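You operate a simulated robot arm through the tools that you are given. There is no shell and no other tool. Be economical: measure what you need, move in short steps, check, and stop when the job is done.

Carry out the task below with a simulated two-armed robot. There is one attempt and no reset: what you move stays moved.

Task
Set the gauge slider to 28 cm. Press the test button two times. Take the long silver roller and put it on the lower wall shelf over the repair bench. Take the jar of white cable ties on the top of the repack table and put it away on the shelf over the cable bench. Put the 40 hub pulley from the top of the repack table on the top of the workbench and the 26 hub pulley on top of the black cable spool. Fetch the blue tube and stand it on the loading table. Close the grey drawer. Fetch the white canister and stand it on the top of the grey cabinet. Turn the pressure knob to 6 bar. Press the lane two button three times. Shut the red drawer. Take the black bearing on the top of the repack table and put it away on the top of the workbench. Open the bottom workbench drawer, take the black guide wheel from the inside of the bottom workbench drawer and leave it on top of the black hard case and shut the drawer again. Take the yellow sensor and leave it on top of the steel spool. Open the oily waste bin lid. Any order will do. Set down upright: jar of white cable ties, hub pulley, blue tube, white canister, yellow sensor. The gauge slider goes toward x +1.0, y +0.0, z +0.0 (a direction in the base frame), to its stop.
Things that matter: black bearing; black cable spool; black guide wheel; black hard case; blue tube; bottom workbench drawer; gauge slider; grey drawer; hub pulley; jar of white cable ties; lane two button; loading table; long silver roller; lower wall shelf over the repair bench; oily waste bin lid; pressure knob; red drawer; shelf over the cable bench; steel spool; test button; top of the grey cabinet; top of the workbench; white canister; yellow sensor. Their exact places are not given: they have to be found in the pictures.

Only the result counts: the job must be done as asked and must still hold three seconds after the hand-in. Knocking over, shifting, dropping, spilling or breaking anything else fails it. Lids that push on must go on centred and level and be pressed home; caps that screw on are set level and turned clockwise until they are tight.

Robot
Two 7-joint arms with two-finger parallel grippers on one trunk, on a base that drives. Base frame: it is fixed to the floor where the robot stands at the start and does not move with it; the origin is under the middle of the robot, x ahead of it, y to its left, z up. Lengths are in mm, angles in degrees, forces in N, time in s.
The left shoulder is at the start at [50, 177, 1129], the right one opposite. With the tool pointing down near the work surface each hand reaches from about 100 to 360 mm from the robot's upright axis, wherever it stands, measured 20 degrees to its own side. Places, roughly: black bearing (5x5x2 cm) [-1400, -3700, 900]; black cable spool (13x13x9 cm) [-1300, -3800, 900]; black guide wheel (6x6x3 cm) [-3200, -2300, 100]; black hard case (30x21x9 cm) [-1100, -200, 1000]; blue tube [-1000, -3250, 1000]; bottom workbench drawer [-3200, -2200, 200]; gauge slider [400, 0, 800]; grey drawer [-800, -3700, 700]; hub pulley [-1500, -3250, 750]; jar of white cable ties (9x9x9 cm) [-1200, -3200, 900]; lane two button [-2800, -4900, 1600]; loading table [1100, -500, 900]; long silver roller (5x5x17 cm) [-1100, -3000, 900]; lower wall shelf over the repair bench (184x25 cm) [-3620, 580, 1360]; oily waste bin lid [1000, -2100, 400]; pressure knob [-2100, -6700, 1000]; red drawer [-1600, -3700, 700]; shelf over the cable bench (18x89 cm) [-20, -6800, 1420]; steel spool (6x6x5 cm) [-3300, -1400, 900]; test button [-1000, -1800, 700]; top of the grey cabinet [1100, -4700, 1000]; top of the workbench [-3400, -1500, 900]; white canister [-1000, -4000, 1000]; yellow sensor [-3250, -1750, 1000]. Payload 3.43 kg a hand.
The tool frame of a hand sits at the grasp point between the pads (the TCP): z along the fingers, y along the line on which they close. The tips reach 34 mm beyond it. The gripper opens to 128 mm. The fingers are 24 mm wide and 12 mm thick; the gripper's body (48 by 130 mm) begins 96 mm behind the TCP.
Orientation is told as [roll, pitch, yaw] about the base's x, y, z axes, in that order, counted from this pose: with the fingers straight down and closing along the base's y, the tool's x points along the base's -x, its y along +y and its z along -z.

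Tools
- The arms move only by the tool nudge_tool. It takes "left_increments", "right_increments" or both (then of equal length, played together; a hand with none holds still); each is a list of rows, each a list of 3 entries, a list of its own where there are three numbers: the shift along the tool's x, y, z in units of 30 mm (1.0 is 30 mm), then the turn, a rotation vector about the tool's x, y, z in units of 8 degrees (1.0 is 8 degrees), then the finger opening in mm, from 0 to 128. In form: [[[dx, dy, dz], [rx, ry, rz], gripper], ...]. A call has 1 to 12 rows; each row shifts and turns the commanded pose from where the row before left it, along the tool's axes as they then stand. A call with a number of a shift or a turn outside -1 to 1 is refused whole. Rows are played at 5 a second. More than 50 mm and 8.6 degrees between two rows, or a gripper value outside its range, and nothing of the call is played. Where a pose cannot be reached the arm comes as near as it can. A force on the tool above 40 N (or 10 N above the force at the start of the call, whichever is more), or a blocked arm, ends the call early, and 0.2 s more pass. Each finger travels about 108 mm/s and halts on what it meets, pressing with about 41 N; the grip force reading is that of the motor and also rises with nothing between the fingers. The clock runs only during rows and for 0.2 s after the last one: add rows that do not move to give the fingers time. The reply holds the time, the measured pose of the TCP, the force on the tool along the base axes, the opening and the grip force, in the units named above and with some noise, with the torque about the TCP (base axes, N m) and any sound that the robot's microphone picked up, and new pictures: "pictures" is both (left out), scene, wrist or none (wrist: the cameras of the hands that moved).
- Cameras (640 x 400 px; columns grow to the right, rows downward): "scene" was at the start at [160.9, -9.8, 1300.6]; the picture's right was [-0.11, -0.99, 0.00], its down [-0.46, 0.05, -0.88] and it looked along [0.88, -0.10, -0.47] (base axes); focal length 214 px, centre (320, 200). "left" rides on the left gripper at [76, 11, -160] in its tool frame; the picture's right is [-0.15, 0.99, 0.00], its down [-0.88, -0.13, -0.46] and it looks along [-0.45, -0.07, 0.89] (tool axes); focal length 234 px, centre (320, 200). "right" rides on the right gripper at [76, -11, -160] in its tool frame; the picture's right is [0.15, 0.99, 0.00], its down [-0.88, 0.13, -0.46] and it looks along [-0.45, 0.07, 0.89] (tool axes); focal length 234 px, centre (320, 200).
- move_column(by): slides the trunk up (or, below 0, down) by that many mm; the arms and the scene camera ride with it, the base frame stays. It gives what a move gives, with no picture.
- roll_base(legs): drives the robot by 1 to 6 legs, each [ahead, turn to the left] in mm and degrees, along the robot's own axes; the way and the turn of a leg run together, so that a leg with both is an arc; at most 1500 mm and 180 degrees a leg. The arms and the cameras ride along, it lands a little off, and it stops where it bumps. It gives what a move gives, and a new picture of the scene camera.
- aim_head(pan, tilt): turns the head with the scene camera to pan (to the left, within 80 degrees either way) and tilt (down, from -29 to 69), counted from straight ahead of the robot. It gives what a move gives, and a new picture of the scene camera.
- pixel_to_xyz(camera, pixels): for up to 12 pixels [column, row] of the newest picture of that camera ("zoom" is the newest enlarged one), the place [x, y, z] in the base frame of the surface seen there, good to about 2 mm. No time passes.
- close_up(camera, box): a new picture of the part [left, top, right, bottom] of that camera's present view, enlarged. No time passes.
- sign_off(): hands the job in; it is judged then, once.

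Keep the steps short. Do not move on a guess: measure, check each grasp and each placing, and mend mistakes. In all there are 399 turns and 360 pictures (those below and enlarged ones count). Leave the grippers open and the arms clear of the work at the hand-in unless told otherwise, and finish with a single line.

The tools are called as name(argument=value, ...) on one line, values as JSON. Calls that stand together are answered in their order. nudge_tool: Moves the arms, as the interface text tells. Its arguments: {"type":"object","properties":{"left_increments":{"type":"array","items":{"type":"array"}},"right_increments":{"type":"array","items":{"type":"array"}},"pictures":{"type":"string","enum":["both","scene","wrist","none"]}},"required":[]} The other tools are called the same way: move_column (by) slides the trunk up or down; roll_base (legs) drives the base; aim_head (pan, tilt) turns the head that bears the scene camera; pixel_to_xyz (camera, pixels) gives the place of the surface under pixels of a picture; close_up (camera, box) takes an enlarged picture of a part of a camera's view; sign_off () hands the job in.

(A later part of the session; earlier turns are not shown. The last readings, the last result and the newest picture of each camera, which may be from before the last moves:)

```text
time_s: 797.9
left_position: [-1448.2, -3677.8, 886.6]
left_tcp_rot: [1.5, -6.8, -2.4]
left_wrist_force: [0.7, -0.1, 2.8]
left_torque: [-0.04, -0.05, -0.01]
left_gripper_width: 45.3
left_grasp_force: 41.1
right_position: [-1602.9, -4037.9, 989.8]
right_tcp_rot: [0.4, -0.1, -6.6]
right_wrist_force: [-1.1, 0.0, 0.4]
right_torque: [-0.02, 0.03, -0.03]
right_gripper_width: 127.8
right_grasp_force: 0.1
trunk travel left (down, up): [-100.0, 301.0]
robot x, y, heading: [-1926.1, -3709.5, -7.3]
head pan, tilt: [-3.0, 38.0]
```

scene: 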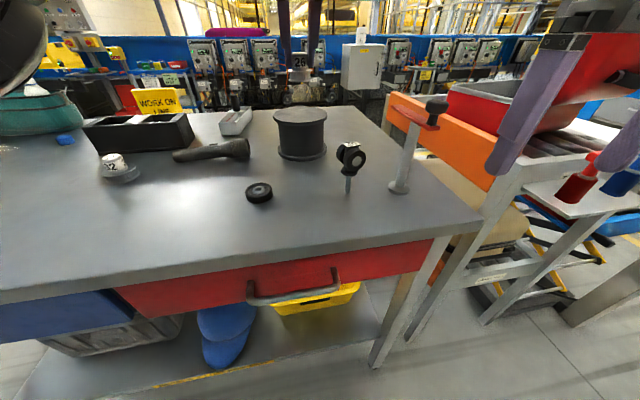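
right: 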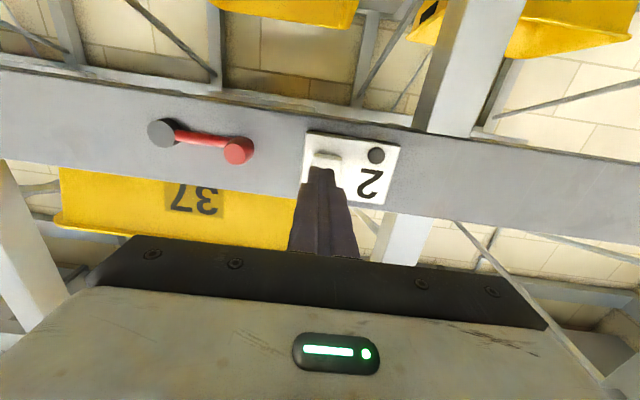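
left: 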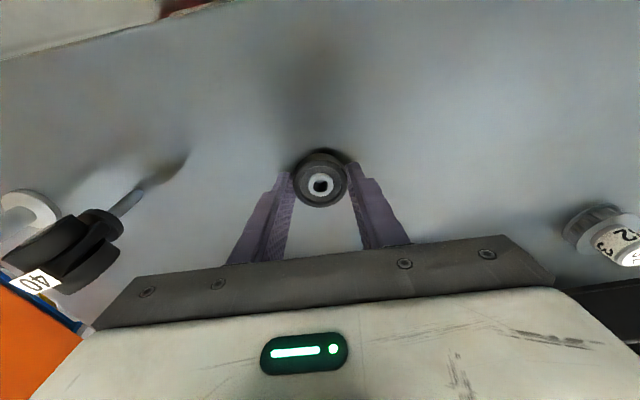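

Gripped at 45 mm. I lift it, raise the trunk and go to the 40 pulley, to take it with the right hand.

nudge_tool(left_increments=[[[0, 0, -0.6], [0, 0, 0], 35], [[0, 0, -1], [0, 0, 0], 35], [[0, 0, -1], [0, 0, 0], 35], [[0, 0, -1], [0, 0, 0], 35]], pictures="none")

move_column(by=200)

roll_base(legs=[[-150, 0], [0, 97], [620, 0], [0, -90], [150, 0]])

```text
time_s: 798.9
left_position: [-1458.4, -3683.2, 993.9]
left_tcp_rot: [1.4, -6.7, -2.5]
left_wrist_force: [-0.9, 0.4, 0.2]
left_torque: [0.01, 0.0, -0.04]
left_gripper_width: 45.1
left_grasp_force: 40.5
right_position: [-1602.1, -4039.1, 990.1]
right_tcp_rot: [0.4, -0.1, -6.6]
right_wrist_force: [-0.7, 0.2, 0.2]
right_torque: [-0.01, 0.04, 0.0]
right_gripper_width: 128.1
right_grasp_force: 0.1
trunk travel left (down, up): [-100.0, 301.0]
robot x, y, heading: [-1922.9, -3709.6, -7.1]
head pan, tilt: [-3.0, 38.0]
```

```text
time_s: 801.1
left_position: [-1459.4, -3683.8, 1192.5]
left_tcp_rot: [1.4, -6.8, -2.6]
left_wrist_force: [-1.2, 0.1, -0.7]
left_torque: [0.01, 0.0, 0.02]
left_gripper_width: 45.0
left_grasp_force: 40.6
right_position: [-1603.5, -4038.8, 1190.2]
right_tcp_rot: [0.4, -0.2, -6.6]
right_wrist_force: [-0.2, 0.0, 0.0]
right_torque: [-0.01, 0.02, 0.02]
right_gripper_width: 127.9
right_grasp_force: 0.1
trunk travel left (down, up): [-300.0, 101.0]
robot x, y, heading: [-1929.0, -3710.3, -7.3]
head pan, tilt: [-3.0, 38.0]
```

```text
time_s: 814.4
left_position: [-1461.2, -2978.2, 1192.6]
left_tcp_rot: [1.4, -6.5, 5.3]
left_wrist_force: [-0.3, 0.3, -0.7]
left_torque: [0.03, 0.07, -0.01]
left_gripper_width: 44.8
left_grasp_force: 40.8
right_position: [-1555.7, -3348.3, 1190.3]
right_tcp_rot: [0.3, -0.1, 1.3]
right_wrist_force: [0.5, -0.2, -0.5]
right_torque: [0.0, 0.04, 0.0]
right_gripper_width: 127.9
right_grasp_force: 0.1
trunk travel left (down, up): [-300.0, 101.0]
robot x, y, heading: [-1919.8, -3062.2, 0.3]
head pan, tilt: [-3.0, 38.0]
```

scene: 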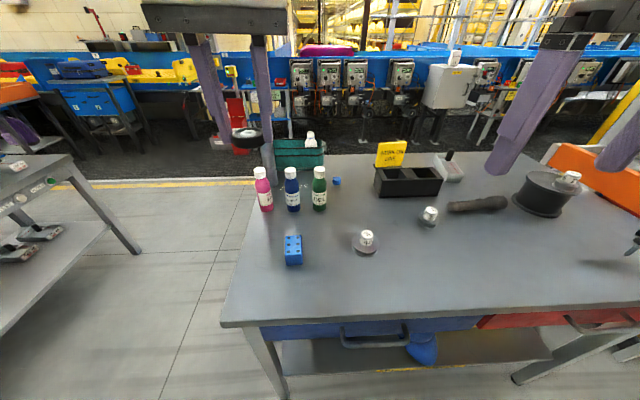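

The 40 pulley is at (366,240). I measure it.

pixel_to_xyz(camera="scene", pixels=[[367, 233], [360, 237], [373, 237], [366, 246], [353, 243], [379, 244], [366, 252]])

close_up(camera="scene", box=[340, 215, 400, 265])

```text
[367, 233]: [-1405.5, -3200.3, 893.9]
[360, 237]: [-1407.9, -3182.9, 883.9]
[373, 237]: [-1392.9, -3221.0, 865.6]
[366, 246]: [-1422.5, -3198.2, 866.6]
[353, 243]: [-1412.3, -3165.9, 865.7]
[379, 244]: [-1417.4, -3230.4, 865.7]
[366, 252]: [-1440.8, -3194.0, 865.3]
```

```text
8.00 times, centred on (370, 240) of scene
```

zoom: 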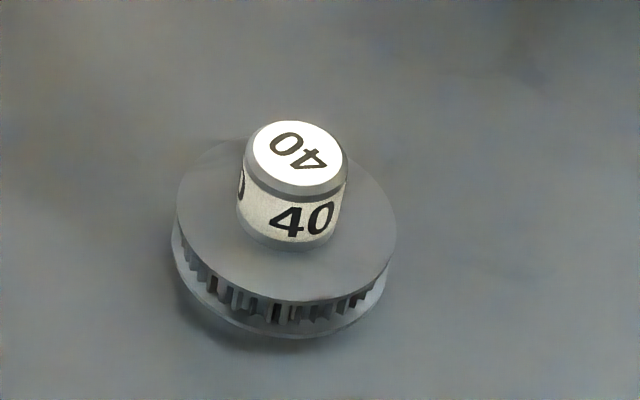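

nudge_tool(right_increments=[[[-0.84, 0.8, 0], [0, 0, 0], 90], [[-0.84, 0.8, 0], [0, 0, 0], 64], [[-0.84, 0.8, 0], [0, 0, 0], 64], [[-0.84, 0.8, 0], [0, 0, 0], 64], [[-0.84, 0.8, 0], [0, 0, 0], 64], [[-0.84, 0.8, 0], [0, 0, 0], 64], [[0, 0, 1], [0, 0, 0], 64], [[0, 0, 1], [0, 0, 0], 64], [[0, 0, 1], [0, 0, 0], 64], [[0, 0, 1], [0, 0, 0], 64], [[0, 0, 1], [0, 0, 0], 64], [[0, 0, 1], [0, 0, 0], 64]], pictures="wrist")

```text
time_s: 817.0
left_position: [-1461.7, -2977.8, 1192.8]
left_tcp_rot: [1.4, -6.7, 5.3]
left_wrist_force: [0.1, 0.1, -0.5]
left_torque: [-0.01, 0.01, 0.02]
left_gripper_width: 44.9
left_grasp_force: 41.5
right_position: [-1406.2, -3199.7, 1012.6]
right_tcp_rot: [0.4, -0.1, 1.2]
right_wrist_force: [-1.0, -0.3, -0.7]
right_torque: [-0.04, -0.02, -0.01]
right_gripper_width: 63.9
right_grasp_force: 0.1
trunk travel left (down, up): [-300.0, 101.0]
robot x, y, heading: [-1922.7, -3062.2, 0.3]
head pan, tilt: [-3.0, 38.0]
```

right: 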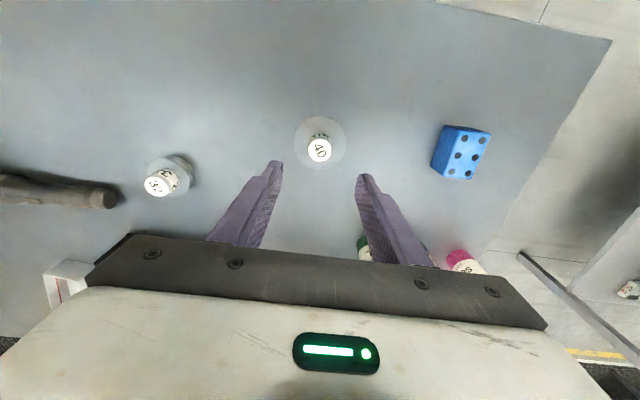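

Exactly over the hub. I lower 110 mm and grip.

nudge_tool(right_increments=[[[0, 0, 1], [0, 0, 0], 64], [[0, 0, 1], [0, 0, 0], 64], [[0, 0, 1], [0, 0, 0], 64], [[0, 0, 0.63], [0, 0, 0], 64], [[0, 0, 0], [0, 0, 0], 22], [[0, 0, 0], [0, 0, 0], 18], [[0, 0, 0], [0, 0, 0], 18], [[0, 0, -1], [0, 0, 0], 18], [[0, 0, -1], [0, 0, 0], 18]], pictures="wrist")

```text
time_s: 819.0
left_position: [-1462.0, -2979.5, 1192.0]
left_tcp_rot: [1.4, -6.7, 5.3]
left_wrist_force: [0.0, -0.6, -0.5]
left_torque: [-0.04, 0.0, 0.01]
left_gripper_width: 44.6
left_grasp_force: 41.1
right_position: [-1406.2, -3201.2, 963.3]
right_tcp_rot: [0.4, -0.1, 1.2]
right_wrist_force: [-0.3, -0.2, -1.2]
right_torque: [0.01, -0.01, 0.0]
right_gripper_width: 30.1
right_grasp_force: 40.5
trunk travel left (down, up): [-300.0, 101.0]
robot x, y, heading: [-1923.3, -3066.4, 0.6]
head pan, tilt: [-3.0, 38.0]
```

right: 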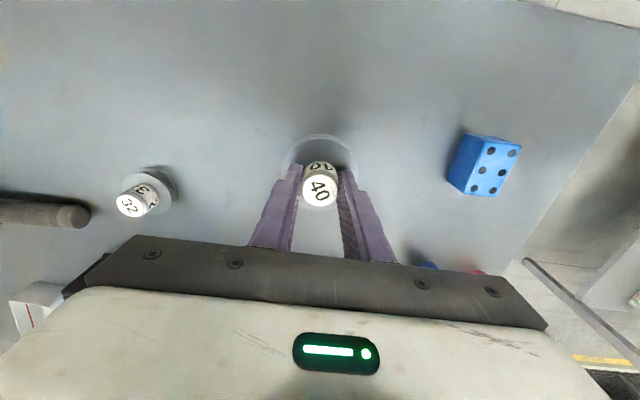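

The 40 pulley is held. I lift both loads and drive to the workbench via x≈−2020, then west along y≈−1900.

nudge_tool(right_increments=[[[0, 0, -1], [0, 0, 0], 18], [[0, 0, -1], [0, 0, 0], 18], [[0, 0, -1], [0, 0, 0], 18], [[0, 0, -1], [0, 0, 0], 18], [[0, 0, -1], [0, 0, 0], 18], [[0, 0, -1], [0, 0, 0], 18], [[0.8, -0.5, -0.5], [0, 0, 0], 18], [[0.8, -0.5, 0], [0, 0, 0], 18], [[0.8, 0, 0], [0, 0, 0], 18]], pictures="none")

roll_base(legs=[[-100, 0], [0, 89.5], [1150, 0], [0, 90], [600, 0]])

```text
time_s: 821.0
left_position: [-1462.5, -2977.9, 1192.5]
left_tcp_rot: [1.4, -6.7, 5.3]
left_wrist_force: [-0.1, -0.8, -1.5]
left_torque: [-0.01, -0.02, -0.01]
left_gripper_width: 44.8
left_grasp_force: 40.6
right_position: [-1479.0, -3234.1, 1156.8]
right_tcp_rot: [0.4, -0.1, 1.2]
right_wrist_force: [-0.4, 0.3, -1.9]
right_torque: [0.0, -0.04, 0.01]
right_gripper_width: 30.1
right_grasp_force: 40.7
trunk travel left (down, up): [-300.0, 101.0]
robot x, y, heading: [-1920.6, -3067.2, 0.6]
head pan, tilt: [-3.0, 38.0]
```

```text
time_s: 831.0
left_position: [-2101.3, -1487.4, 1192.6]
left_tcp_rot: [1.3, -6.7, 94.6]
left_wrist_force: [0.6, -0.8, -0.8]
left_torque: [0.05, -0.03, -0.01]
left_gripper_width: 45.2
left_grasp_force: 41.3
right_position: [-1845.0, -1507.6, 1154.8]
right_tcp_rot: [0.4, -0.2, 90.4]
right_wrist_force: [-0.2, -0.2, -1.6]
right_torque: [0.02, -0.02, 0.04]
right_gripper_width: 30.2
right_grasp_force: 40.9
trunk travel left (down, up): [-300.0, 101.0]
robot x, y, heading: [-2017.7, -1946.7, 90.1]
head pan, tilt: [-3.0, 38.0]
stopped in leg 3: the robot was blocked; the commanded pose is now the measured one
```

scene: 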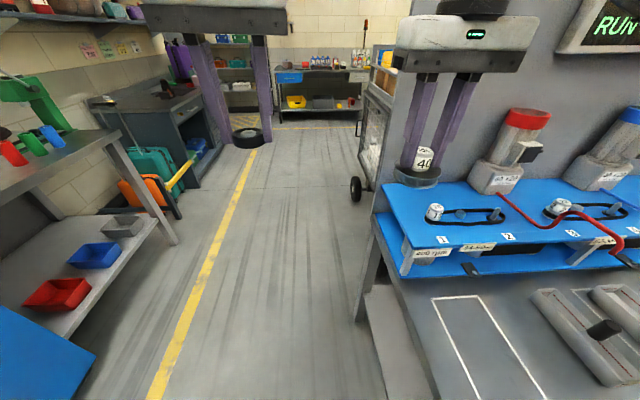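

The robot was blocked near the test bench. I back off 100 mm and look whether anything moved.

roll_base(legs=[[-120, 0]])

close_up(camera="scene", box=[340, 60, 640, 330])

```text
time_s: 832.2
left_position: [-2100.8, -1602.8, 1192.2]
left_tcp_rot: [1.3, -6.7, 94.6]
left_wrist_force: [0.9, -0.3, -0.8]
left_torque: [0.02, 0.02, 0.0]
left_gripper_width: 45.0
left_grasp_force: 41.2
right_position: [-1846.2, -1622.8, 1154.9]
right_tcp_rot: [0.5, -0.2, 90.4]
right_wrist_force: [-0.1, -0.8, -1.3]
right_torque: [0.03, 0.03, -0.02]
right_gripper_width: 30.1
right_grasp_force: 41.4
trunk travel left (down, up): [-300.0, 101.0]
robot x, y, heading: [-2017.9, -2060.7, 89.7]
head pan, tilt: [-3.0, 38.0]
```

scene: 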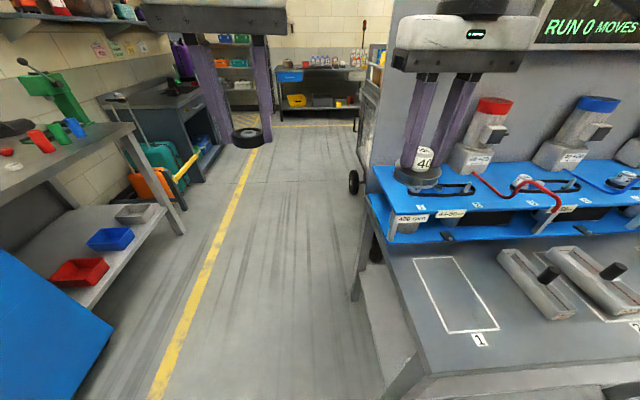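

```text
1.48 times, centred on (490, 195) of scene
```

zoom: 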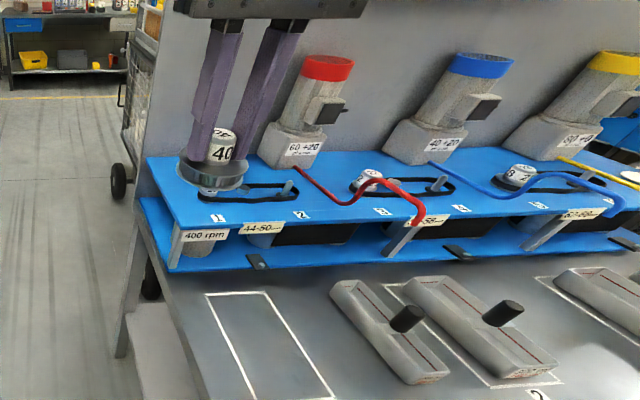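

All is in place (only the elbow touched the bench panel). I turn left and approach the workbench diagonally to y≈−1840.

roll_base(legs=[[0, 70], [640, 0], [0, 20], [55, 0]])

aim_head(pan=0, tilt=42)

```text
time_s: 840.4
left_position: [-3125.5, -1922.8, 1192.2]
left_tcp_rot: [1.4, -6.6, -175.3]
left_wrist_force: [0.0, -0.8, -1.2]
left_torque: [0.01, 0.0, -0.02]
left_gripper_width: 45.3
left_grasp_force: 41.4
right_position: [-3105.7, -1667.4, 1155.0]
right_tcp_rot: [0.4, -0.2, -179.6]
right_wrist_force: [-0.1, -0.1, -1.8]
right_torque: [-0.01, -0.01, 0.02]
right_gripper_width: 30.1
right_grasp_force: 40.7
trunk travel left (down, up): [-300.0, 101.0]
robot x, y, heading: [-2660.8, -1838.9, 179.9]
head pan, tilt: [-3.0, 38.0]
```

scene: 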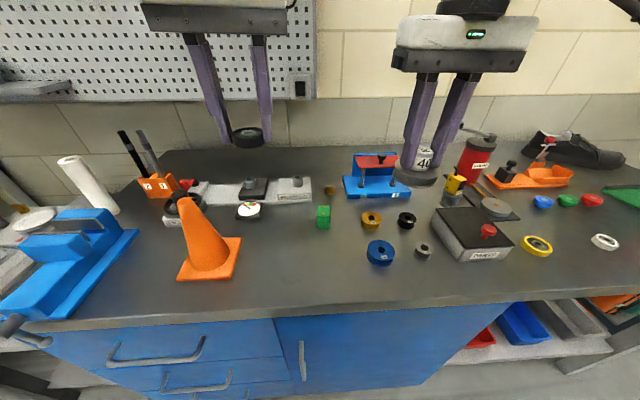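

```text
time_s: 841.0
left_position: [-3124.7, -1922.4, 1192.6]
left_tcp_rot: [1.3, -6.7, -175.5]
left_wrist_force: [0.0, 0.4, -1.0]
left_torque: [0.02, -0.01, 0.01]
left_gripper_width: 45.0
left_grasp_force: 41.6
right_position: [-3104.8, -1667.0, 1155.9]
right_tcp_rot: [0.4, -0.1, -179.6]
right_wrist_force: [0.3, -0.6, -1.9]
right_torque: [0.01, 0.05, -0.02]
right_gripper_width: 29.9
right_grasp_force: 40.8
trunk travel left (down, up): [-300.0, 101.0]
robot x, y, heading: [-2660.7, -1841.3, 179.9]
head pan, tilt: [0.0, 42.0]
```

scene: 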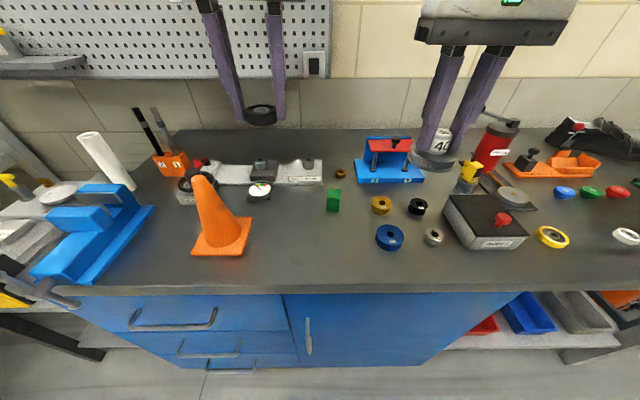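

I measure free spots: around (310,250) and (350,265).

pixel_to_xyz(camera="scene", pixels=[[252, 248], [310, 245], [345, 262], [376, 240], [333, 208], [290, 240], [300, 285]])

```text
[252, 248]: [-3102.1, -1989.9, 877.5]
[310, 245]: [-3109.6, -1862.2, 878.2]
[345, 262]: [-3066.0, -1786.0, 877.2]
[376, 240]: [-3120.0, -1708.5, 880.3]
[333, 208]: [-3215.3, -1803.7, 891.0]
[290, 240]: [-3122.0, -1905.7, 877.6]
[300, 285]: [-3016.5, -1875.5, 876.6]
```

Bearing goes to (−3110, −1905), pulley to (−3085, −1800). First the left hand sets the bearing down.

nudge_tool(left_increments=[[[0.16, -0.075, 1], [0, 0, 0], 35], [[0.16, -0.075, 1], [0, 0, 0], 35], [[0.16, -0.075, 1], [0, 0, 0], 35], [[0.16, -0.075, 1], [0, 0, 0], 35], [[0.16, -0.075, 1], [0, 0, 0], 35], [[0.16, -0.075, 1], [0, 0, 0], 35], [[0.16, -0.075, 1], [0, 0, 0], 35], [[0.16, -0.075, 1], [0, 0, 0], 35], [[0.16, -0.075, 0.9], [0, 0, 0], 35], [[0, 0, 0.1], [0, 0, 0], 35], [[0, 0, 0], [0, 0, 0], 35]], pictures="none")

close_up(camera="left", box=[240, 100, 400, 260])

```text
time_s: 843.4
left_position: [-3114.7, -1908.7, 917.4]
left_tcp_rot: [1.3, -6.6, -175.4]
left_wrist_force: [0.1, -1.0, -1.0]
left_torque: [-0.02, 0.01, -0.01]
left_gripper_width: 45.2
left_grasp_force: 40.9
right_position: [-3106.2, -1666.2, 1155.6]
right_tcp_rot: [0.4, 0.0, -179.6]
right_wrist_force: [0.7, -0.6, -1.7]
right_torque: [-0.02, -0.04, 0.01]
right_gripper_width: 29.8
right_grasp_force: 40.7
trunk travel left (down, up): [-300.0, 101.0]
robot x, y, heading: [-2665.9, -1843.5, 179.5]
head pan, tilt: [0.0, 42.0]
```

```text
2.50 times, centred on (320, 180) of left
```

zoom: 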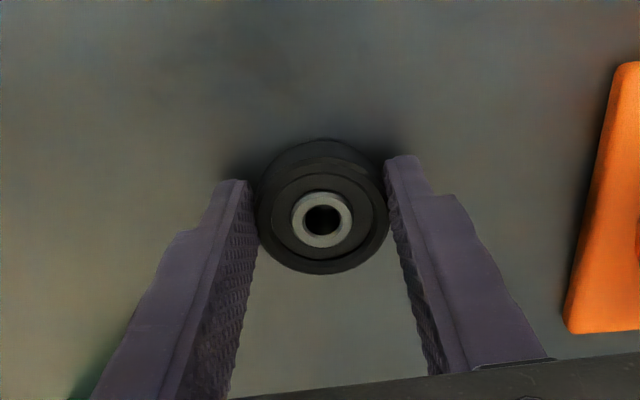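

nudge_tool(left_increments=[[[0, 0, 0.05], [0, 0, 0], 35], [[0, 0, 0.04], [0, 0, 0], 35], [[0, 0, 0], [0, 0, 0], 60], [[0, 0, 0], [0, 0, 0], 80], [[0, 0, -1], [0, 0, 0], 80], [[0, 0, -1], [0, 0, 0], 80], [[0, 0, -1], [0, 0, 0], 80], [[0, 0, -1], [0, 0, 0], 100], [[0, 0, -1], [0, 0, 0], 128], [[0, 1, -1], [0, 0, 0], 128], [[0, 1, -1], [0, 0.4, 0], 128], [[0, 1, -1], [0, 0.4, 0], 128]], pictures="none")

nudge_tool(right_increments=[[[0.1, 0.55, 0.5], [0, 0, 0], 18], [[0.1, 0.55, 0.5], [0, 0, 0], 18], [[0.1, 0.55, 0.5], [0, 0, 0], 18], [[0.1, 0.55, 0.5], [0, 0, 0], 18], [[0.1, 0.55, 0.5], [0, 0, 0], 18], [[0.1, 0.55, 0.5], [0, 0, 0], 18], [[0.07, 0.55, 0.5], [0, 0, 0], 18], [[0, 0.55, 0.5], [0, 0, 0], 18], [[0, 0, 1], [0, 0, 0], 18], [[0, 0, 1], [0, 0, 0], 18], [[0, 0, 1], [0, 0, 0], 18], [[0, 0, 0.25], [0, 0, 0], 18]], pictures="scene")

```text
time_s: 846.0
left_position: [-3080.5, -1991.1, 1156.1]
left_tcp_rot: [1.4, -0.3, -175.2]
left_wrist_force: [-0.3, -0.4, 0.7]
left_torque: [0.01, 0.02, -0.01]
left_gripper_width: 127.8
left_grasp_force: 0.1
right_position: [-3105.3, -1667.9, 1155.9]
right_tcp_rot: [0.2, -0.2, -179.7]
right_wrist_force: [0.0, -0.3, -1.3]
right_torque: [0.0, -0.02, -0.01]
right_gripper_width: 30.1
right_grasp_force: 41.5
trunk travel left (down, up): [-300.0, 101.0]
robot x, y, heading: [-2664.1, -1841.7, 179.9]
head pan, tilt: [0.0, 42.0]
```

```text
time_s: 848.6
left_position: [-3080.3, -1989.3, 1155.9]
left_tcp_rot: [1.3, -0.3, -175.4]
left_wrist_force: [-1.2, 0.3, 0.1]
left_torque: [0.01, -0.01, 0.01]
left_gripper_width: 127.8
left_grasp_force: 0.0
right_position: [-3082.3, -1801.7, 938.6]
right_tcp_rot: [0.4, -0.2, -179.6]
right_wrist_force: [0.4, 0.9, -2.2]
right_torque: [0.0, 0.0, -0.01]
right_gripper_width: 30.1
right_grasp_force: 41.2
trunk travel left (down, up): [-300.0, 101.0]
robot x, y, heading: [-2665.4, -1844.0, 180.0]
head pan, tilt: [0.0, 42.0]
```

scene: 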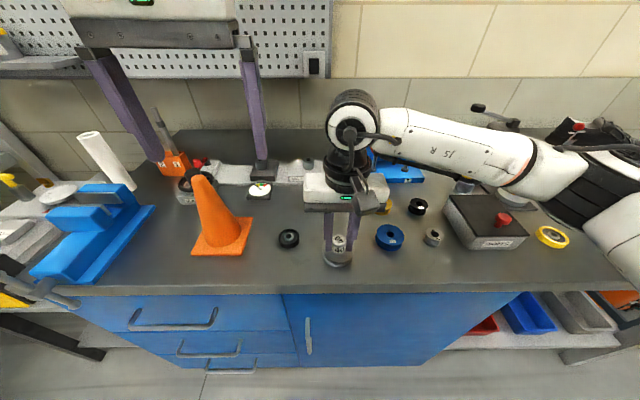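

The bearing lies on the bench. Now the pulley's last 6 mm.

nudge_tool(right_increments=[[[0, 0, 0.1], [0, 0, 0], 18], [[0, 0, 0.06], [0, 0, 0], 18], [[0, 0, 0.06], [0, 0, 0], 18], [[0, 0, 0], [0, 0, 0], 18]], pictures="none")

```text
time_s: 849.6
left_position: [-3079.9, -1989.4, 1156.1]
left_tcp_rot: [1.3, -0.3, -175.2]
left_wrist_force: [0.0, 0.1, -1.1]
left_torque: [0.02, -0.02, 0.02]
left_gripper_width: 128.0
left_grasp_force: 0.0
right_position: [-3084.3, -1802.1, 933.6]
right_tcp_rot: [0.4, -0.2, -179.6]
right_wrist_force: [-0.2, -0.4, -2.0]
right_torque: [0.0, 0.01, 0.0]
right_gripper_width: 30.0
right_grasp_force: 41.2
trunk travel left (down, up): [-300.0, 101.0]
robot x, y, heading: [-2663.1, -1842.9, 179.9]
head pan, tilt: [0.0, 42.0]
```

nudge_tool(right_increments=[[[0, 0, 0.05], [0, 0, 0], 18], [[0, 0, 0.05], [0, 0, 0], 18], [[0, 0, 0], [0, 0, 0], 18]], pictures="none")

```text
time_s: 850.4
left_position: [-3077.1, -1988.9, 1157.6]
left_tcp_rot: [1.3, -0.4, -175.2]
left_wrist_force: [-0.7, 0.5, 0.3]
left_torque: [0.0, -0.03, 0.01]
left_gripper_width: 128.1
left_grasp_force: 0.1
right_position: [-3084.6, -1801.1, 932.2]
right_tcp_rot: [0.5, -0.4, -179.6]
right_wrist_force: [-0.2, 1.9, 20.3]
right_torque: [0.52, -0.56, -0.04]
right_gripper_width: 29.9
right_grasp_force: 40.9
trunk travel left (down, up): [-300.0, 101.0]
robot x, y, heading: [-2662.7, -1838.2, 179.4]
head pan, tilt: [0.0, 42.0]
```

Contact. I ease, open to 60, lift straight up and look.

nudge_tool(right_increments=[[[0, 0, -0.05], [0, 0, 0], 18], [[0, 0, 0], [0, 0, 0], 50], [[0, 0, 0], [0, 0, 0], 60], [[0, 0, -1], [0, 0, 0], 60], [[0, 0, -1], [0, 0, 0], 60], [[0, 0, -1], [0, 0, 0], 60], [[0, 0, -1], [0, 0, 0], 60], [[0, 0, -1], [0, 0, 0], 100], [[0, -0.5, -1], [0, 0, 0], 128], [[0.5, -0.5, -1], [0, 0, 0], 128], [[0.5, -1, -0.5], [0, 0, 0], 128]], pictures="scene")

close_up(camera="scene", box=[260, 130, 540, 290])

```text
time_s: 852.8
left_position: [-3079.8, -1988.6, 1156.0]
left_tcp_rot: [1.5, -0.3, -175.4]
left_wrist_force: [-0.5, 0.1, 0.5]
left_torque: [-0.04, 0.03, 0.0]
left_gripper_width: 127.8
left_grasp_force: 0.0
right_position: [-3053.8, -1738.5, 1159.3]
right_tcp_rot: [0.3, -0.1, -179.5]
right_wrist_force: [-0.2, -0.1, 0.9]
right_torque: [-0.04, 0.03, 0.01]
right_gripper_width: 127.8
right_grasp_force: 0.0
trunk travel left (down, up): [-300.0, 101.0]
robot x, y, heading: [-2661.2, -1838.9, 179.9]
head pan, tilt: [0.0, 42.0]
```

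scene: 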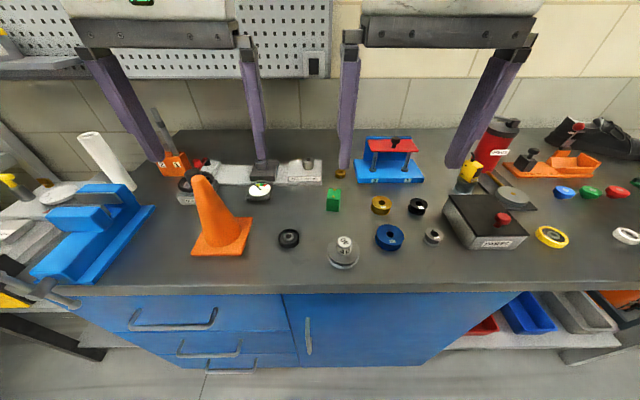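

```text
2.29 times, centred on (400, 210) of scene
```

zoom: 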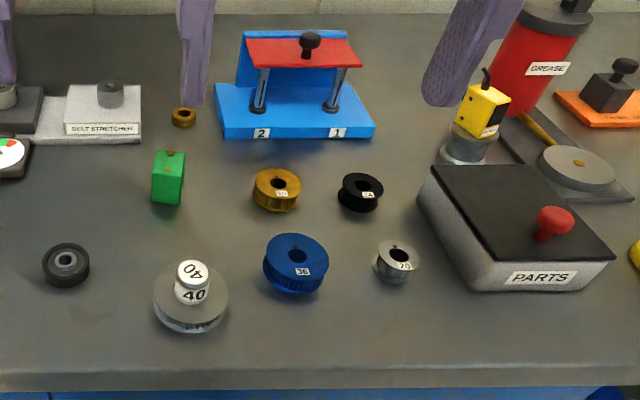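

Both stand on the workbench. Last job: the roller. I drive back to the end of the repack table, facing −y, in line with it.

roll_base(legs=[[-300, 0], [0, 160.5], [1440, 0], [0, -70.5]])

aim_head(pan=-5, tilt=20)

```text
time_s: 864.1
left_position: [-1546.5, -1962.0, 1155.1]
left_tcp_rot: [1.4, -0.2, -13.3]
left_wrist_force: [-0.2, -1.2, -0.5]
left_torque: [0.11, 0.03, 0.02]
left_gripper_width: 128.0
left_grasp_force: 0.0
right_position: [-1651.3, -2192.8, 1158.0]
right_tcp_rot: [0.5, -0.2, -17.6]
right_wrist_force: [-0.3, 0.0, -0.6]
right_torque: [0.09, -0.01, 0.03]
right_gripper_width: 128.0
right_grasp_force: 0.1
trunk travel left (down, up): [-300.0, 101.0]
robot x, y, heading: [-1994.8, -1982.4, -18.7]
head pan, tilt: [0.0, 42.0]
stopped in leg 3: the robot was blocked; the commanded pose is now the measured one
```

scene: 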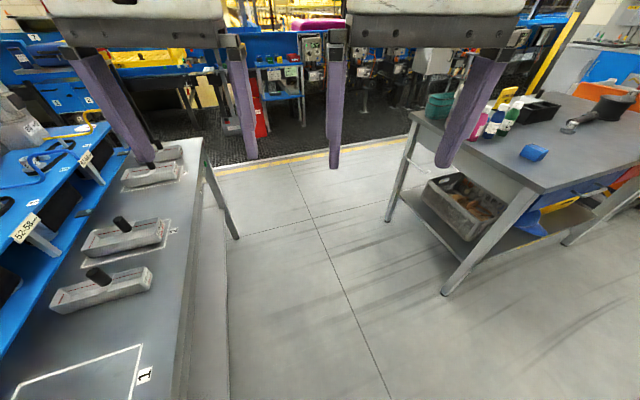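

```text
time_s: 864.9
left_position: [-1547.4, -1962.9, 1156.5]
left_tcp_rot: [1.3, -0.2, -13.3]
left_wrist_force: [0.3, 0.7, -0.3]
left_torque: [0.03, 0.02, 0.02]
left_gripper_width: 128.0
left_grasp_force: 0.1
right_position: [-1653.5, -2190.4, 1160.0]
right_tcp_rot: [0.4, -0.1, -17.4]
right_wrist_force: [0.6, -1.4, 0.3]
right_torque: [-0.01, 0.01, 0.0]
right_gripper_width: 127.9
right_grasp_force: 0.1
trunk travel left (down, up): [-300.0, 101.0]
robot x, y, heading: [-1990.8, -1982.7, -19.0]
head pan, tilt: [-5.0, 20.0]
```

scene: 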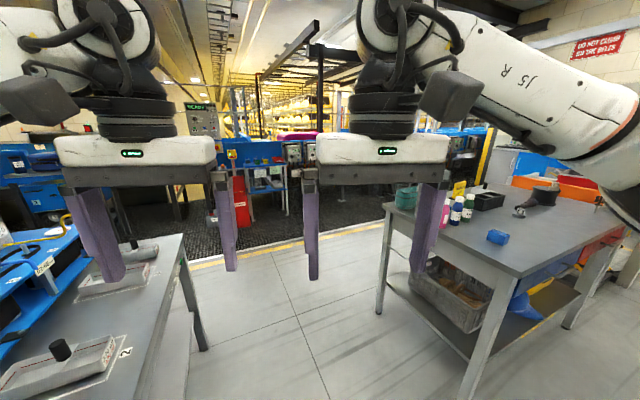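

The left elbow touched the test bench again. I back off, and pass further south.

roll_base(legs=[[-150, 0], [0, -41], [430, 0], [0, 58], [920, 0], [0, -88]])

```text
time_s: 881.1
left_position: [-869.3, -2770.9, 1156.8]
left_tcp_rot: [1.3, -0.2, -86.9]
left_wrist_force: [0.1, -0.4, -0.5]
left_torque: [-0.03, -0.03, -0.01]
left_gripper_width: 127.9
left_grasp_force: 0.1
right_position: [-1117.4, -2735.7, 1159.5]
right_tcp_rot: [0.4, -0.2, -90.9]
right_wrist_force: [0.2, 0.9, 0.3]
right_torque: [-0.01, 0.01, -0.03]
right_gripper_width: 127.8
right_grasp_force: 0.0
trunk travel left (down, up): [-300.0, 101.0]
robot x, y, heading: [-1012.1, -2354.4, -92.4]
head pan, tilt: [-5.0, 20.0]
```

scene: 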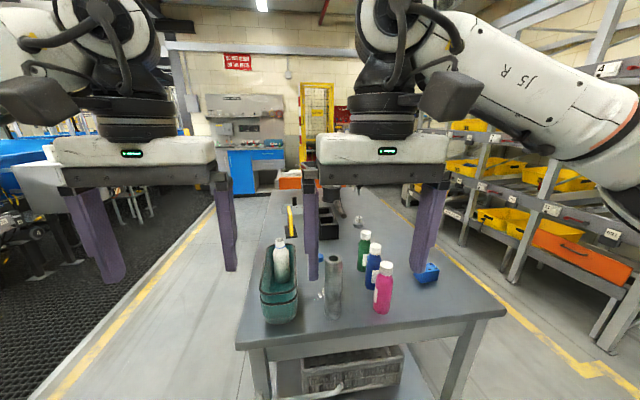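

This matches the original scene well. The roller is right ahead of the right hand. I measure it.

pixel_to_xyz(camera="scene", pixels=[[333, 300], [326, 290], [341, 290], [333, 262], [281, 290], [383, 290]])

move_column(by=-120)

nudge_tool(right_increments=[[[0, 0, 0], [0, -1, 0], 90], [[0, 0, 0], [0, -1, 0], 90], [[0, 0, 0], [0, -1, 0], 90], [[0, 0, 0], [0, -1, 0], 90], [[0, 0, 0], [0, -1, 0], 90], [[0, 0, 0], [0, -1, 0], 90], [[0, 0, 0], [0, -1, 0], 90], [[0, 0, 0], [0, -0.5, 0], 90]], pictures="wrist")

```text
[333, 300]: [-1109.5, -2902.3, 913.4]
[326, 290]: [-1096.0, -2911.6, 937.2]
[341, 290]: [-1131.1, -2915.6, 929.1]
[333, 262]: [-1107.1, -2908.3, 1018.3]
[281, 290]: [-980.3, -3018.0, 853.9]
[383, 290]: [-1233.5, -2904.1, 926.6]
```

```text
time_s: 882.6
left_position: [-869.7, -2770.6, 1037.3]
left_tcp_rot: [1.3, -0.3, -86.9]
left_wrist_force: [-0.1, 0.3, 0.1]
left_torque: [-0.01, -0.01, 0.0]
left_gripper_width: 128.0
left_grasp_force: 0.1
right_position: [-1118.0, -2736.9, 1040.1]
right_tcp_rot: [0.4, -0.3, -91.0]
right_wrist_force: [0.7, -1.0, -0.2]
right_torque: [0.02, 0.02, -0.02]
right_gripper_width: 127.9
right_grasp_force: 0.2
trunk travel left (down, up): [-180.0, 221.0]
robot x, y, heading: [-1011.5, -2350.9, -92.5]
head pan, tilt: [-5.0, 20.0]
```

```text
time_s: 884.4
left_position: [-868.3, -2770.9, 1036.3]
left_tcp_rot: [1.3, -0.2, -86.9]
left_wrist_force: [0.4, -0.4, 0.4]
left_torque: [0.03, -0.01, -0.01]
left_gripper_width: 128.1
left_grasp_force: 0.1
right_position: [-1117.7, -2736.1, 1038.7]
right_tcp_rot: [0.7, -60.5, -91.7]
right_wrist_force: [0.6, 0.5, -0.2]
right_torque: [-0.01, 0.02, -0.03]
right_gripper_width: 90.1
right_grasp_force: 0.0
trunk travel left (down, up): [-180.0, 221.0]
robot x, y, heading: [-1012.5, -2352.5, -92.2]
head pan, tilt: [-5.0, 20.0]
```

right: 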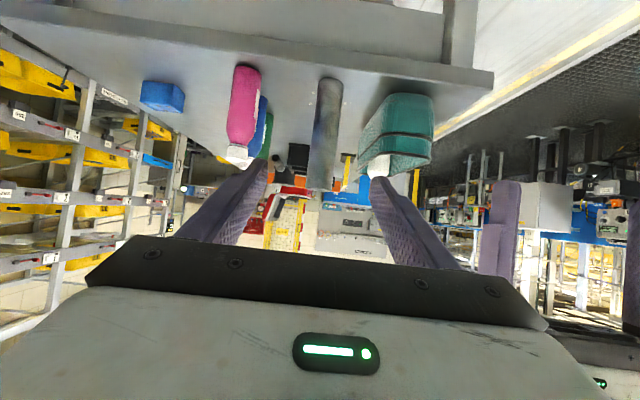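

Roller centre ≈(−1112, −2925). I advance along the finger axis to z≈955 and grip.

nudge_tool(right_increments=[[[-0.08, 0.06, 1], [0, 0, 0], 90], [[-0.08, 0.06, 1], [0, 0, 0], 90], [[-0.08, 0.06, 1], [0, 0, 0], 90], [[-0.08, 0.06, 1], [0, 0, 0], 90], [[-0.08, 0.06, 1], [0, 0, 0], 90], [[-0.08, 0.06, 1], [0, 0, 0], 90], [[0, 0, 0.5], [0, 0, 0], 90], [[0, 0, 0], [0, 0, 0], 45], [[0, 0, 0], [0, 0, 0], 32], [[0, 0, 0], [0, 0, 0], 32]], pictures="wrist")

```text
time_s: 886.6
left_position: [-868.5, -2771.3, 1036.8]
left_tcp_rot: [1.2, -0.3, -86.8]
left_wrist_force: [0.4, -0.3, -0.3]
left_torque: [0.01, 0.0, 0.01]
left_gripper_width: 128.0
left_grasp_force: 0.3
right_position: [-1109.9, -2911.9, 954.9]
right_tcp_rot: [0.7, -60.2, -91.8]
right_wrist_force: [-0.9, -0.2, -0.6]
right_torque: [0.16, 0.58, -0.19]
right_gripper_width: 39.7
right_grasp_force: 40.7
trunk travel left (down, up): [-180.0, 221.0]
robot x, y, heading: [-1012.0, -2349.8, -92.3]
head pan, tilt: [-5.0, 20.0]
```

right: 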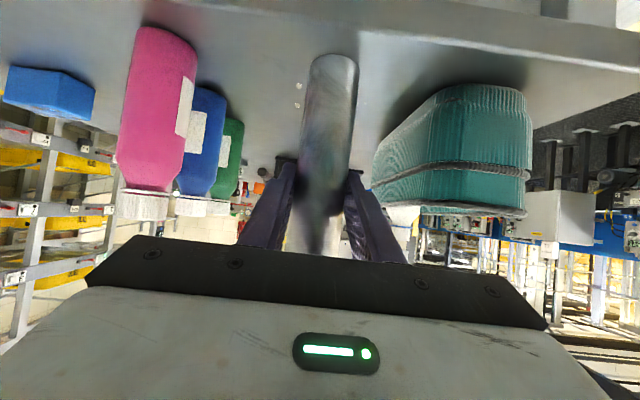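

Gripped at 40 mm, its base 107 mm below the TCP. I lift, raise the trunk fully, and back off.

nudge_tool(right_increments=[[[-0.868, 0, -0.497], [0, 0, 0], 32], [[-0.868, 0, -0.497], [0, 0, 0], 32], [[-0.868, 0, -0.497], [0, 0, 0], 32], [[-0.868, 0, -0.497], [0, 0, 0], 32], [[-0.868, 0, -0.497], [0, 0, 0], 32], [[-0.868, 0, -0.497], [0, 0, 0], 32]], pictures="none")

move_column(by=219)

roll_base(legs=[[0, -88], [1350, 0]])

```text
time_s: 888.0
left_position: [-868.6, -2771.9, 1037.2]
left_tcp_rot: [1.2, -0.2, -86.9]
left_wrist_force: [-0.2, 0.2, 0.4]
left_torque: [0.0, 0.0, 0.0]
left_gripper_width: 128.1
left_grasp_force: 0.1
right_position: [-1110.3, -2912.3, 1135.8]
right_tcp_rot: [0.7, -60.3, -91.6]
right_wrist_force: [-0.5, 0.3, -3.2]
right_torque: [0.07, 0.01, -0.02]
right_gripper_width: 41.2
right_grasp_force: 41.1
trunk travel left (down, up): [-180.0, 221.0]
robot x, y, heading: [-1011.3, -2349.8, -92.4]
head pan, tilt: [-5.0, 20.0]
```

```text
time_s: 890.4
left_position: [-868.6, -2771.6, 1255.7]
left_tcp_rot: [1.2, -0.3, -86.9]
left_wrist_force: [0.5, -0.5, -0.1]
left_torque: [-0.01, 0.03, 0.02]
left_gripper_width: 128.1
left_grasp_force: 0.0
right_position: [-1109.8, -2913.0, 1354.0]
right_tcp_rot: [0.8, -60.3, -91.7]
right_wrist_force: [0.0, 0.0, -2.9]
right_torque: [0.04, 0.0, -0.02]
right_gripper_width: 40.9
right_grasp_force: 41.0
trunk travel left (down, up): [-399.0, 2.0]
robot x, y, heading: [-1015.4, -2350.4, -92.1]
head pan, tilt: [-5.0, 20.0]
```

```text
time_s: 900.7
left_position: [-2732.9, -2453.4, 1255.4]
left_tcp_rot: [1.2, -0.4, -176.2]
left_wrist_force: [0.8, 0.2, -0.9]
left_torque: [0.03, 0.0, 0.0]
left_gripper_width: 128.0
left_grasp_force: 0.1
right_position: [-2876.8, -2214.1, 1354.8]
right_tcp_rot: [0.8, -60.1, 179.0]
right_wrist_force: [0.5, 0.2, -2.2]
right_torque: [-0.03, -0.07, 0.03]
right_gripper_width: 40.8
right_grasp_force: 41.1
trunk travel left (down, up): [-399.0, 2.0]
robot x, y, heading: [-2311.3, -2304.5, 178.4]
head pan, tilt: [-5.0, 20.0]
```

scene: 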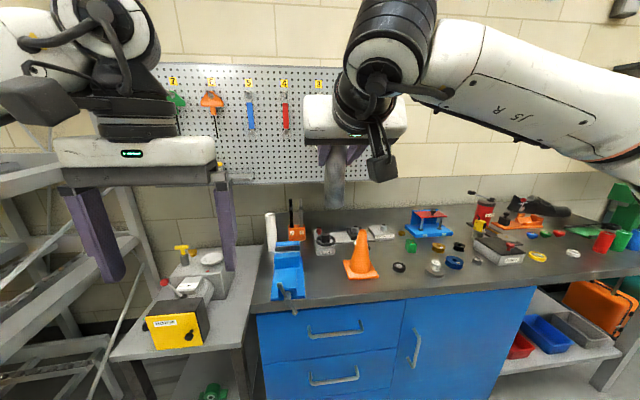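

Now north along the lane to the repair bench: forward 140, turn right, 1860 mm, turn left to face the shelf.

roll_base(legs=[[140, 0], [0, -88.4], [1000, 0], [860, 0], [0, 90]])

aim_head(pan=-5, tilt=2)

```text
time_s: 918.3
left_position: [-2920.7, -662.4, 1256.0]
left_tcp_rot: [1.2, -0.3, -171.8]
left_wrist_force: [-0.5, 0.5, 0.1]
left_torque: [0.0, 0.0, -0.02]
left_gripper_width: 128.0
left_grasp_force: 0.0
right_position: [-3082.6, -433.2, 1354.1]
right_tcp_rot: [0.9, -60.2, -176.6]
right_wrist_force: [-0.1, 0.3, -3.9]
right_torque: [0.01, 0.0, 0.0]
right_gripper_width: 40.7
right_grasp_force: 41.6
trunk travel left (down, up): [-399.0, 2.0]
robot x, y, heading: [-2513.2, -480.2, -177.3]
head pan, tilt: [-5.0, 20.0]
```

scene: 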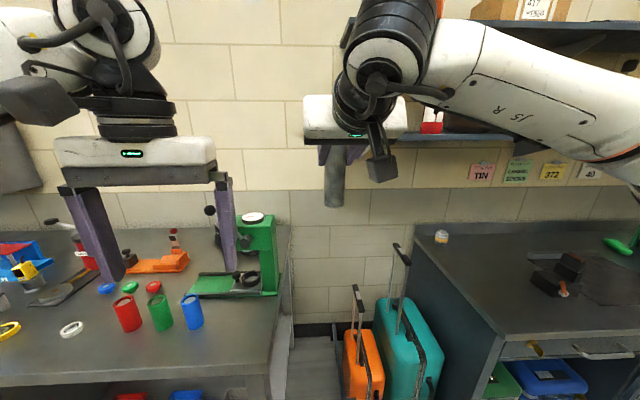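

```text
time_s: 919.1
left_position: [-2920.6, -662.4, 1255.3]
left_tcp_rot: [1.3, -0.3, -171.9]
left_wrist_force: [0.2, -0.3, 0.0]
left_torque: [0.0, 0.01, -0.03]
left_gripper_width: 128.2
left_grasp_force: 0.1
right_position: [-3082.6, -434.5, 1354.3]
right_tcp_rot: [0.8, -60.2, -176.6]
right_wrist_force: [0.2, 0.5, -3.7]
right_torque: [-0.02, -0.03, 0.01]
right_gripper_width: 41.0
right_grasp_force: 40.9
trunk travel left (down, up): [-399.0, 2.0]
robot x, y, heading: [-2515.4, -477.2, -177.3]
head pan, tilt: [-5.0, 2.0]
```

scene: 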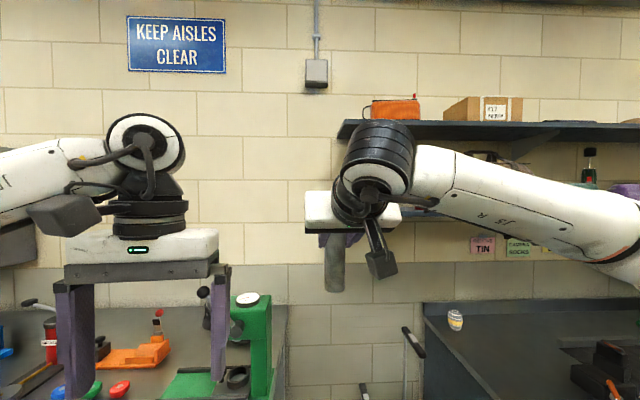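

I straighten up, raise the roller above shelf height and shift it right, then look with the wrist camera.

nudge_tool(right_increments=[[[-0.868, -0.75, -0.497], [0, 0, 0], 32], [[-0.868, -0.75, -0.497], [0, 0, 0], 32], [[-0.868, -0.75, -0.497], [0, 0, 0], 32], [[-0.868, -0.75, -0.497], [0, 0, 0], 32], [[-0.868, -0.75, -0.497], [0, 0, 0], 32]], pictures="none")

roll_base(legs=[[0, -2.7]])

close_up(camera="right", box=[0, 0, 640, 400])

```text
time_s: 920.3
left_position: [-2920.5, -662.1, 1256.0]
left_tcp_rot: [1.3, -0.3, -171.8]
left_wrist_force: [0.3, 1.1, -0.3]
left_torque: [0.01, -0.03, -0.02]
left_gripper_width: 128.0
left_grasp_force: 0.0
right_position: [-3090.0, -320.3, 1505.7]
right_tcp_rot: [0.8, -60.2, -176.6]
right_wrist_force: [-0.5, 0.1, -2.6]
right_torque: [0.0, -0.02, 0.0]
right_gripper_width: 41.0
right_grasp_force: 41.0
trunk travel left (down, up): [-399.0, 2.0]
robot x, y, heading: [-2516.7, -479.7, -177.3]
head pan, tilt: [-5.0, 2.0]
```

```text
time_s: 921.1
left_position: [-2928.7, -642.4, 1255.4]
left_tcp_rot: [1.3, -0.3, -174.5]
left_wrist_force: [-0.8, 0.0, -0.1]
left_torque: [0.03, -0.01, 0.0]
left_gripper_width: 128.1
left_grasp_force: 0.1
right_position: [-3082.1, -292.5, 1505.4]
right_tcp_rot: [0.8, -60.1, -179.4]
right_wrist_force: [-0.1, -0.2, -3.0]
right_torque: [-0.01, -0.04, -0.02]
right_gripper_width: 41.1
right_grasp_force: 40.9
trunk travel left (down, up): [-399.0, 2.0]
robot x, y, heading: [-2512.1, -480.3, -180.1]
head pan, tilt: [-5.0, 2.0]
```

scene: 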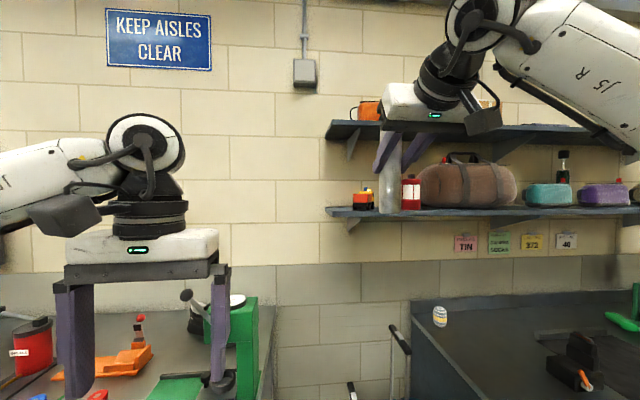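

```text
1.00 times, centred on (320, 200) of right
```

zoom: 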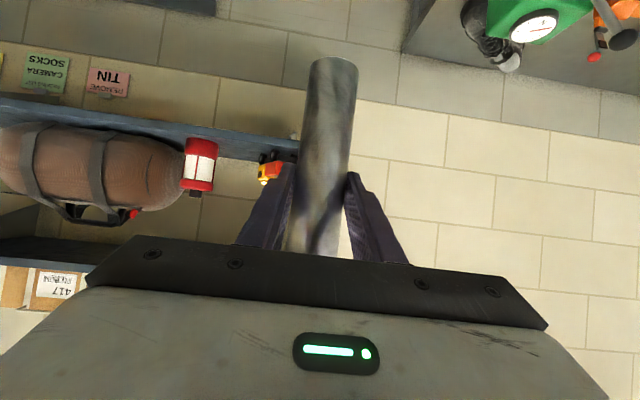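

Now the lower shelf with the truck and lantern is visible at (340–420, 195). I measure it.

close_up(camera="scene", box=[310, 100, 450, 240])

pixel_to_xyz(camera="scene", pixels=[[330, 212], [345, 210], [400, 211], [355, 200], [373, 200], [403, 200], [420, 200], [330, 125], [390, 128], [340, 215], [345, 205]])

```text
2.86 times, centred on (380, 170) of scene
```

zoom: 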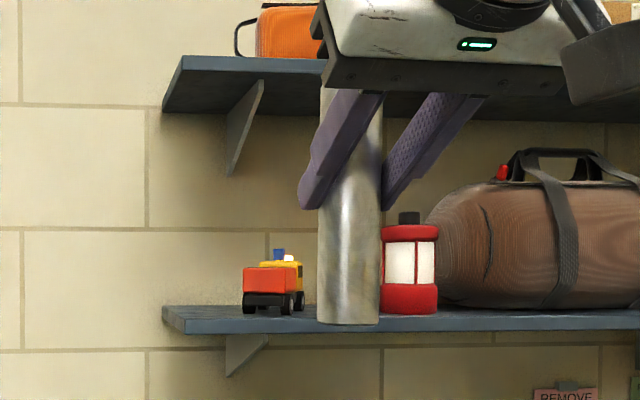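

```text
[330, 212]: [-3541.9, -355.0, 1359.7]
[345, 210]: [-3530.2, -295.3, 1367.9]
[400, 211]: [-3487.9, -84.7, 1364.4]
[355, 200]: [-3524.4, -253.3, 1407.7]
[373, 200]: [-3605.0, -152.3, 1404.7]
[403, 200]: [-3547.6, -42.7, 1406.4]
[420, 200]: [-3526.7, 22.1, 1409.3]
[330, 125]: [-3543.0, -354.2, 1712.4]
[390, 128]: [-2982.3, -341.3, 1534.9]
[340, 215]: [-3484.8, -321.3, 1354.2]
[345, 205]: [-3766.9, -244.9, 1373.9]
```

Left gap: y −365…−262, shelf top z≈1367. I aim the roller at y≈−322. Drive 330 mm closer.

roll_base(legs=[[330, 0]])

nudge_tool(right_increments=[[[0, 0.9, 0], [0, 0, 0], 32], [[-0.4, 0, 0.75], [0, 0, 0], 32], [[-0.45, 0, 0.75], [0, 0, 0], 32]], pictures="none")

close_up(camera="scene", box=[250, 60, 450, 240])

```text
time_s: 923.1
left_position: [-3220.8, -638.8, 1255.6]
left_tcp_rot: [1.1, -0.2, -174.7]
left_wrist_force: [-0.3, 0.9, 0.1]
left_torque: [-0.04, 0.02, 0.0]
left_gripper_width: 128.4
left_grasp_force: 0.0
right_position: [-3372.7, -291.1, 1502.9]
right_tcp_rot: [0.2, -59.8, -179.0]
right_wrist_force: [0.5, 1.0, -2.8]
right_torque: [-0.01, -0.02, 0.08]
right_gripper_width: 40.8
right_grasp_force: 40.9
trunk travel left (down, up): [-399.0, 2.0]
robot x, y, heading: [-2803.7, -468.2, 179.5]
head pan, tilt: [-5.0, 2.0]
stopped in leg 1: the robot was blocked; the commanded pose is now the measured one
```

scene: 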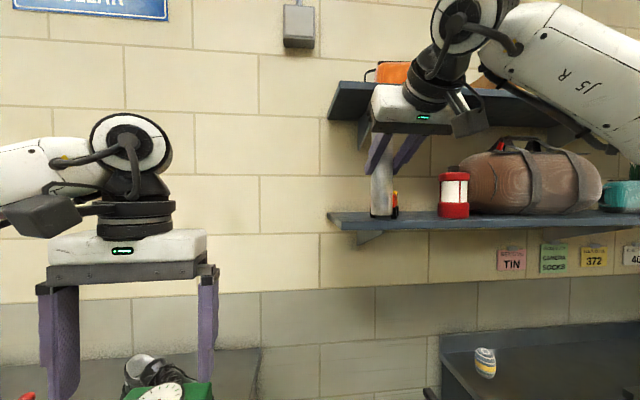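

```text
time_s: 924.0
left_position: [-3222.3, -638.4, 1254.5]
left_tcp_rot: [1.3, -0.2, -174.8]
left_wrist_force: [0.8, 0.2, 0.5]
left_torque: [0.03, 0.0, -0.01]
left_gripper_width: 128.1
left_grasp_force: 0.1
right_position: [-3421.0, -317.2, 1503.7]
right_tcp_rot: [0.1, -60.0, -179.0]
right_wrist_force: [-0.7, -0.7, -3.3]
right_torque: [0.0, -0.04, -0.02]
right_gripper_width: 41.0
right_grasp_force: 41.1
trunk travel left (down, up): [-399.0, 2.0]
robot x, y, heading: [-2804.0, -469.3, 179.4]
head pan, tilt: [-5.0, 2.0]
```

```text
2.22 times, centred on (350, 150) of scene
```

zoom: 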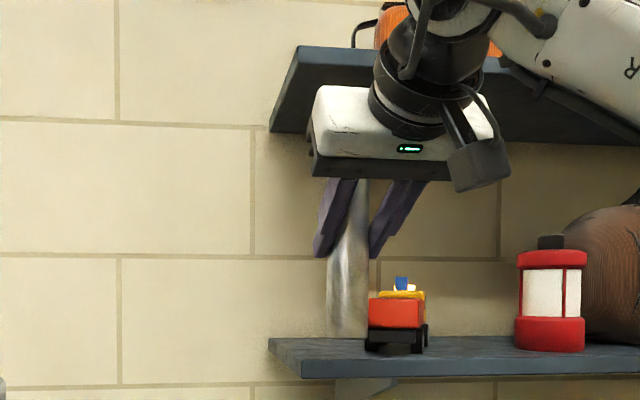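

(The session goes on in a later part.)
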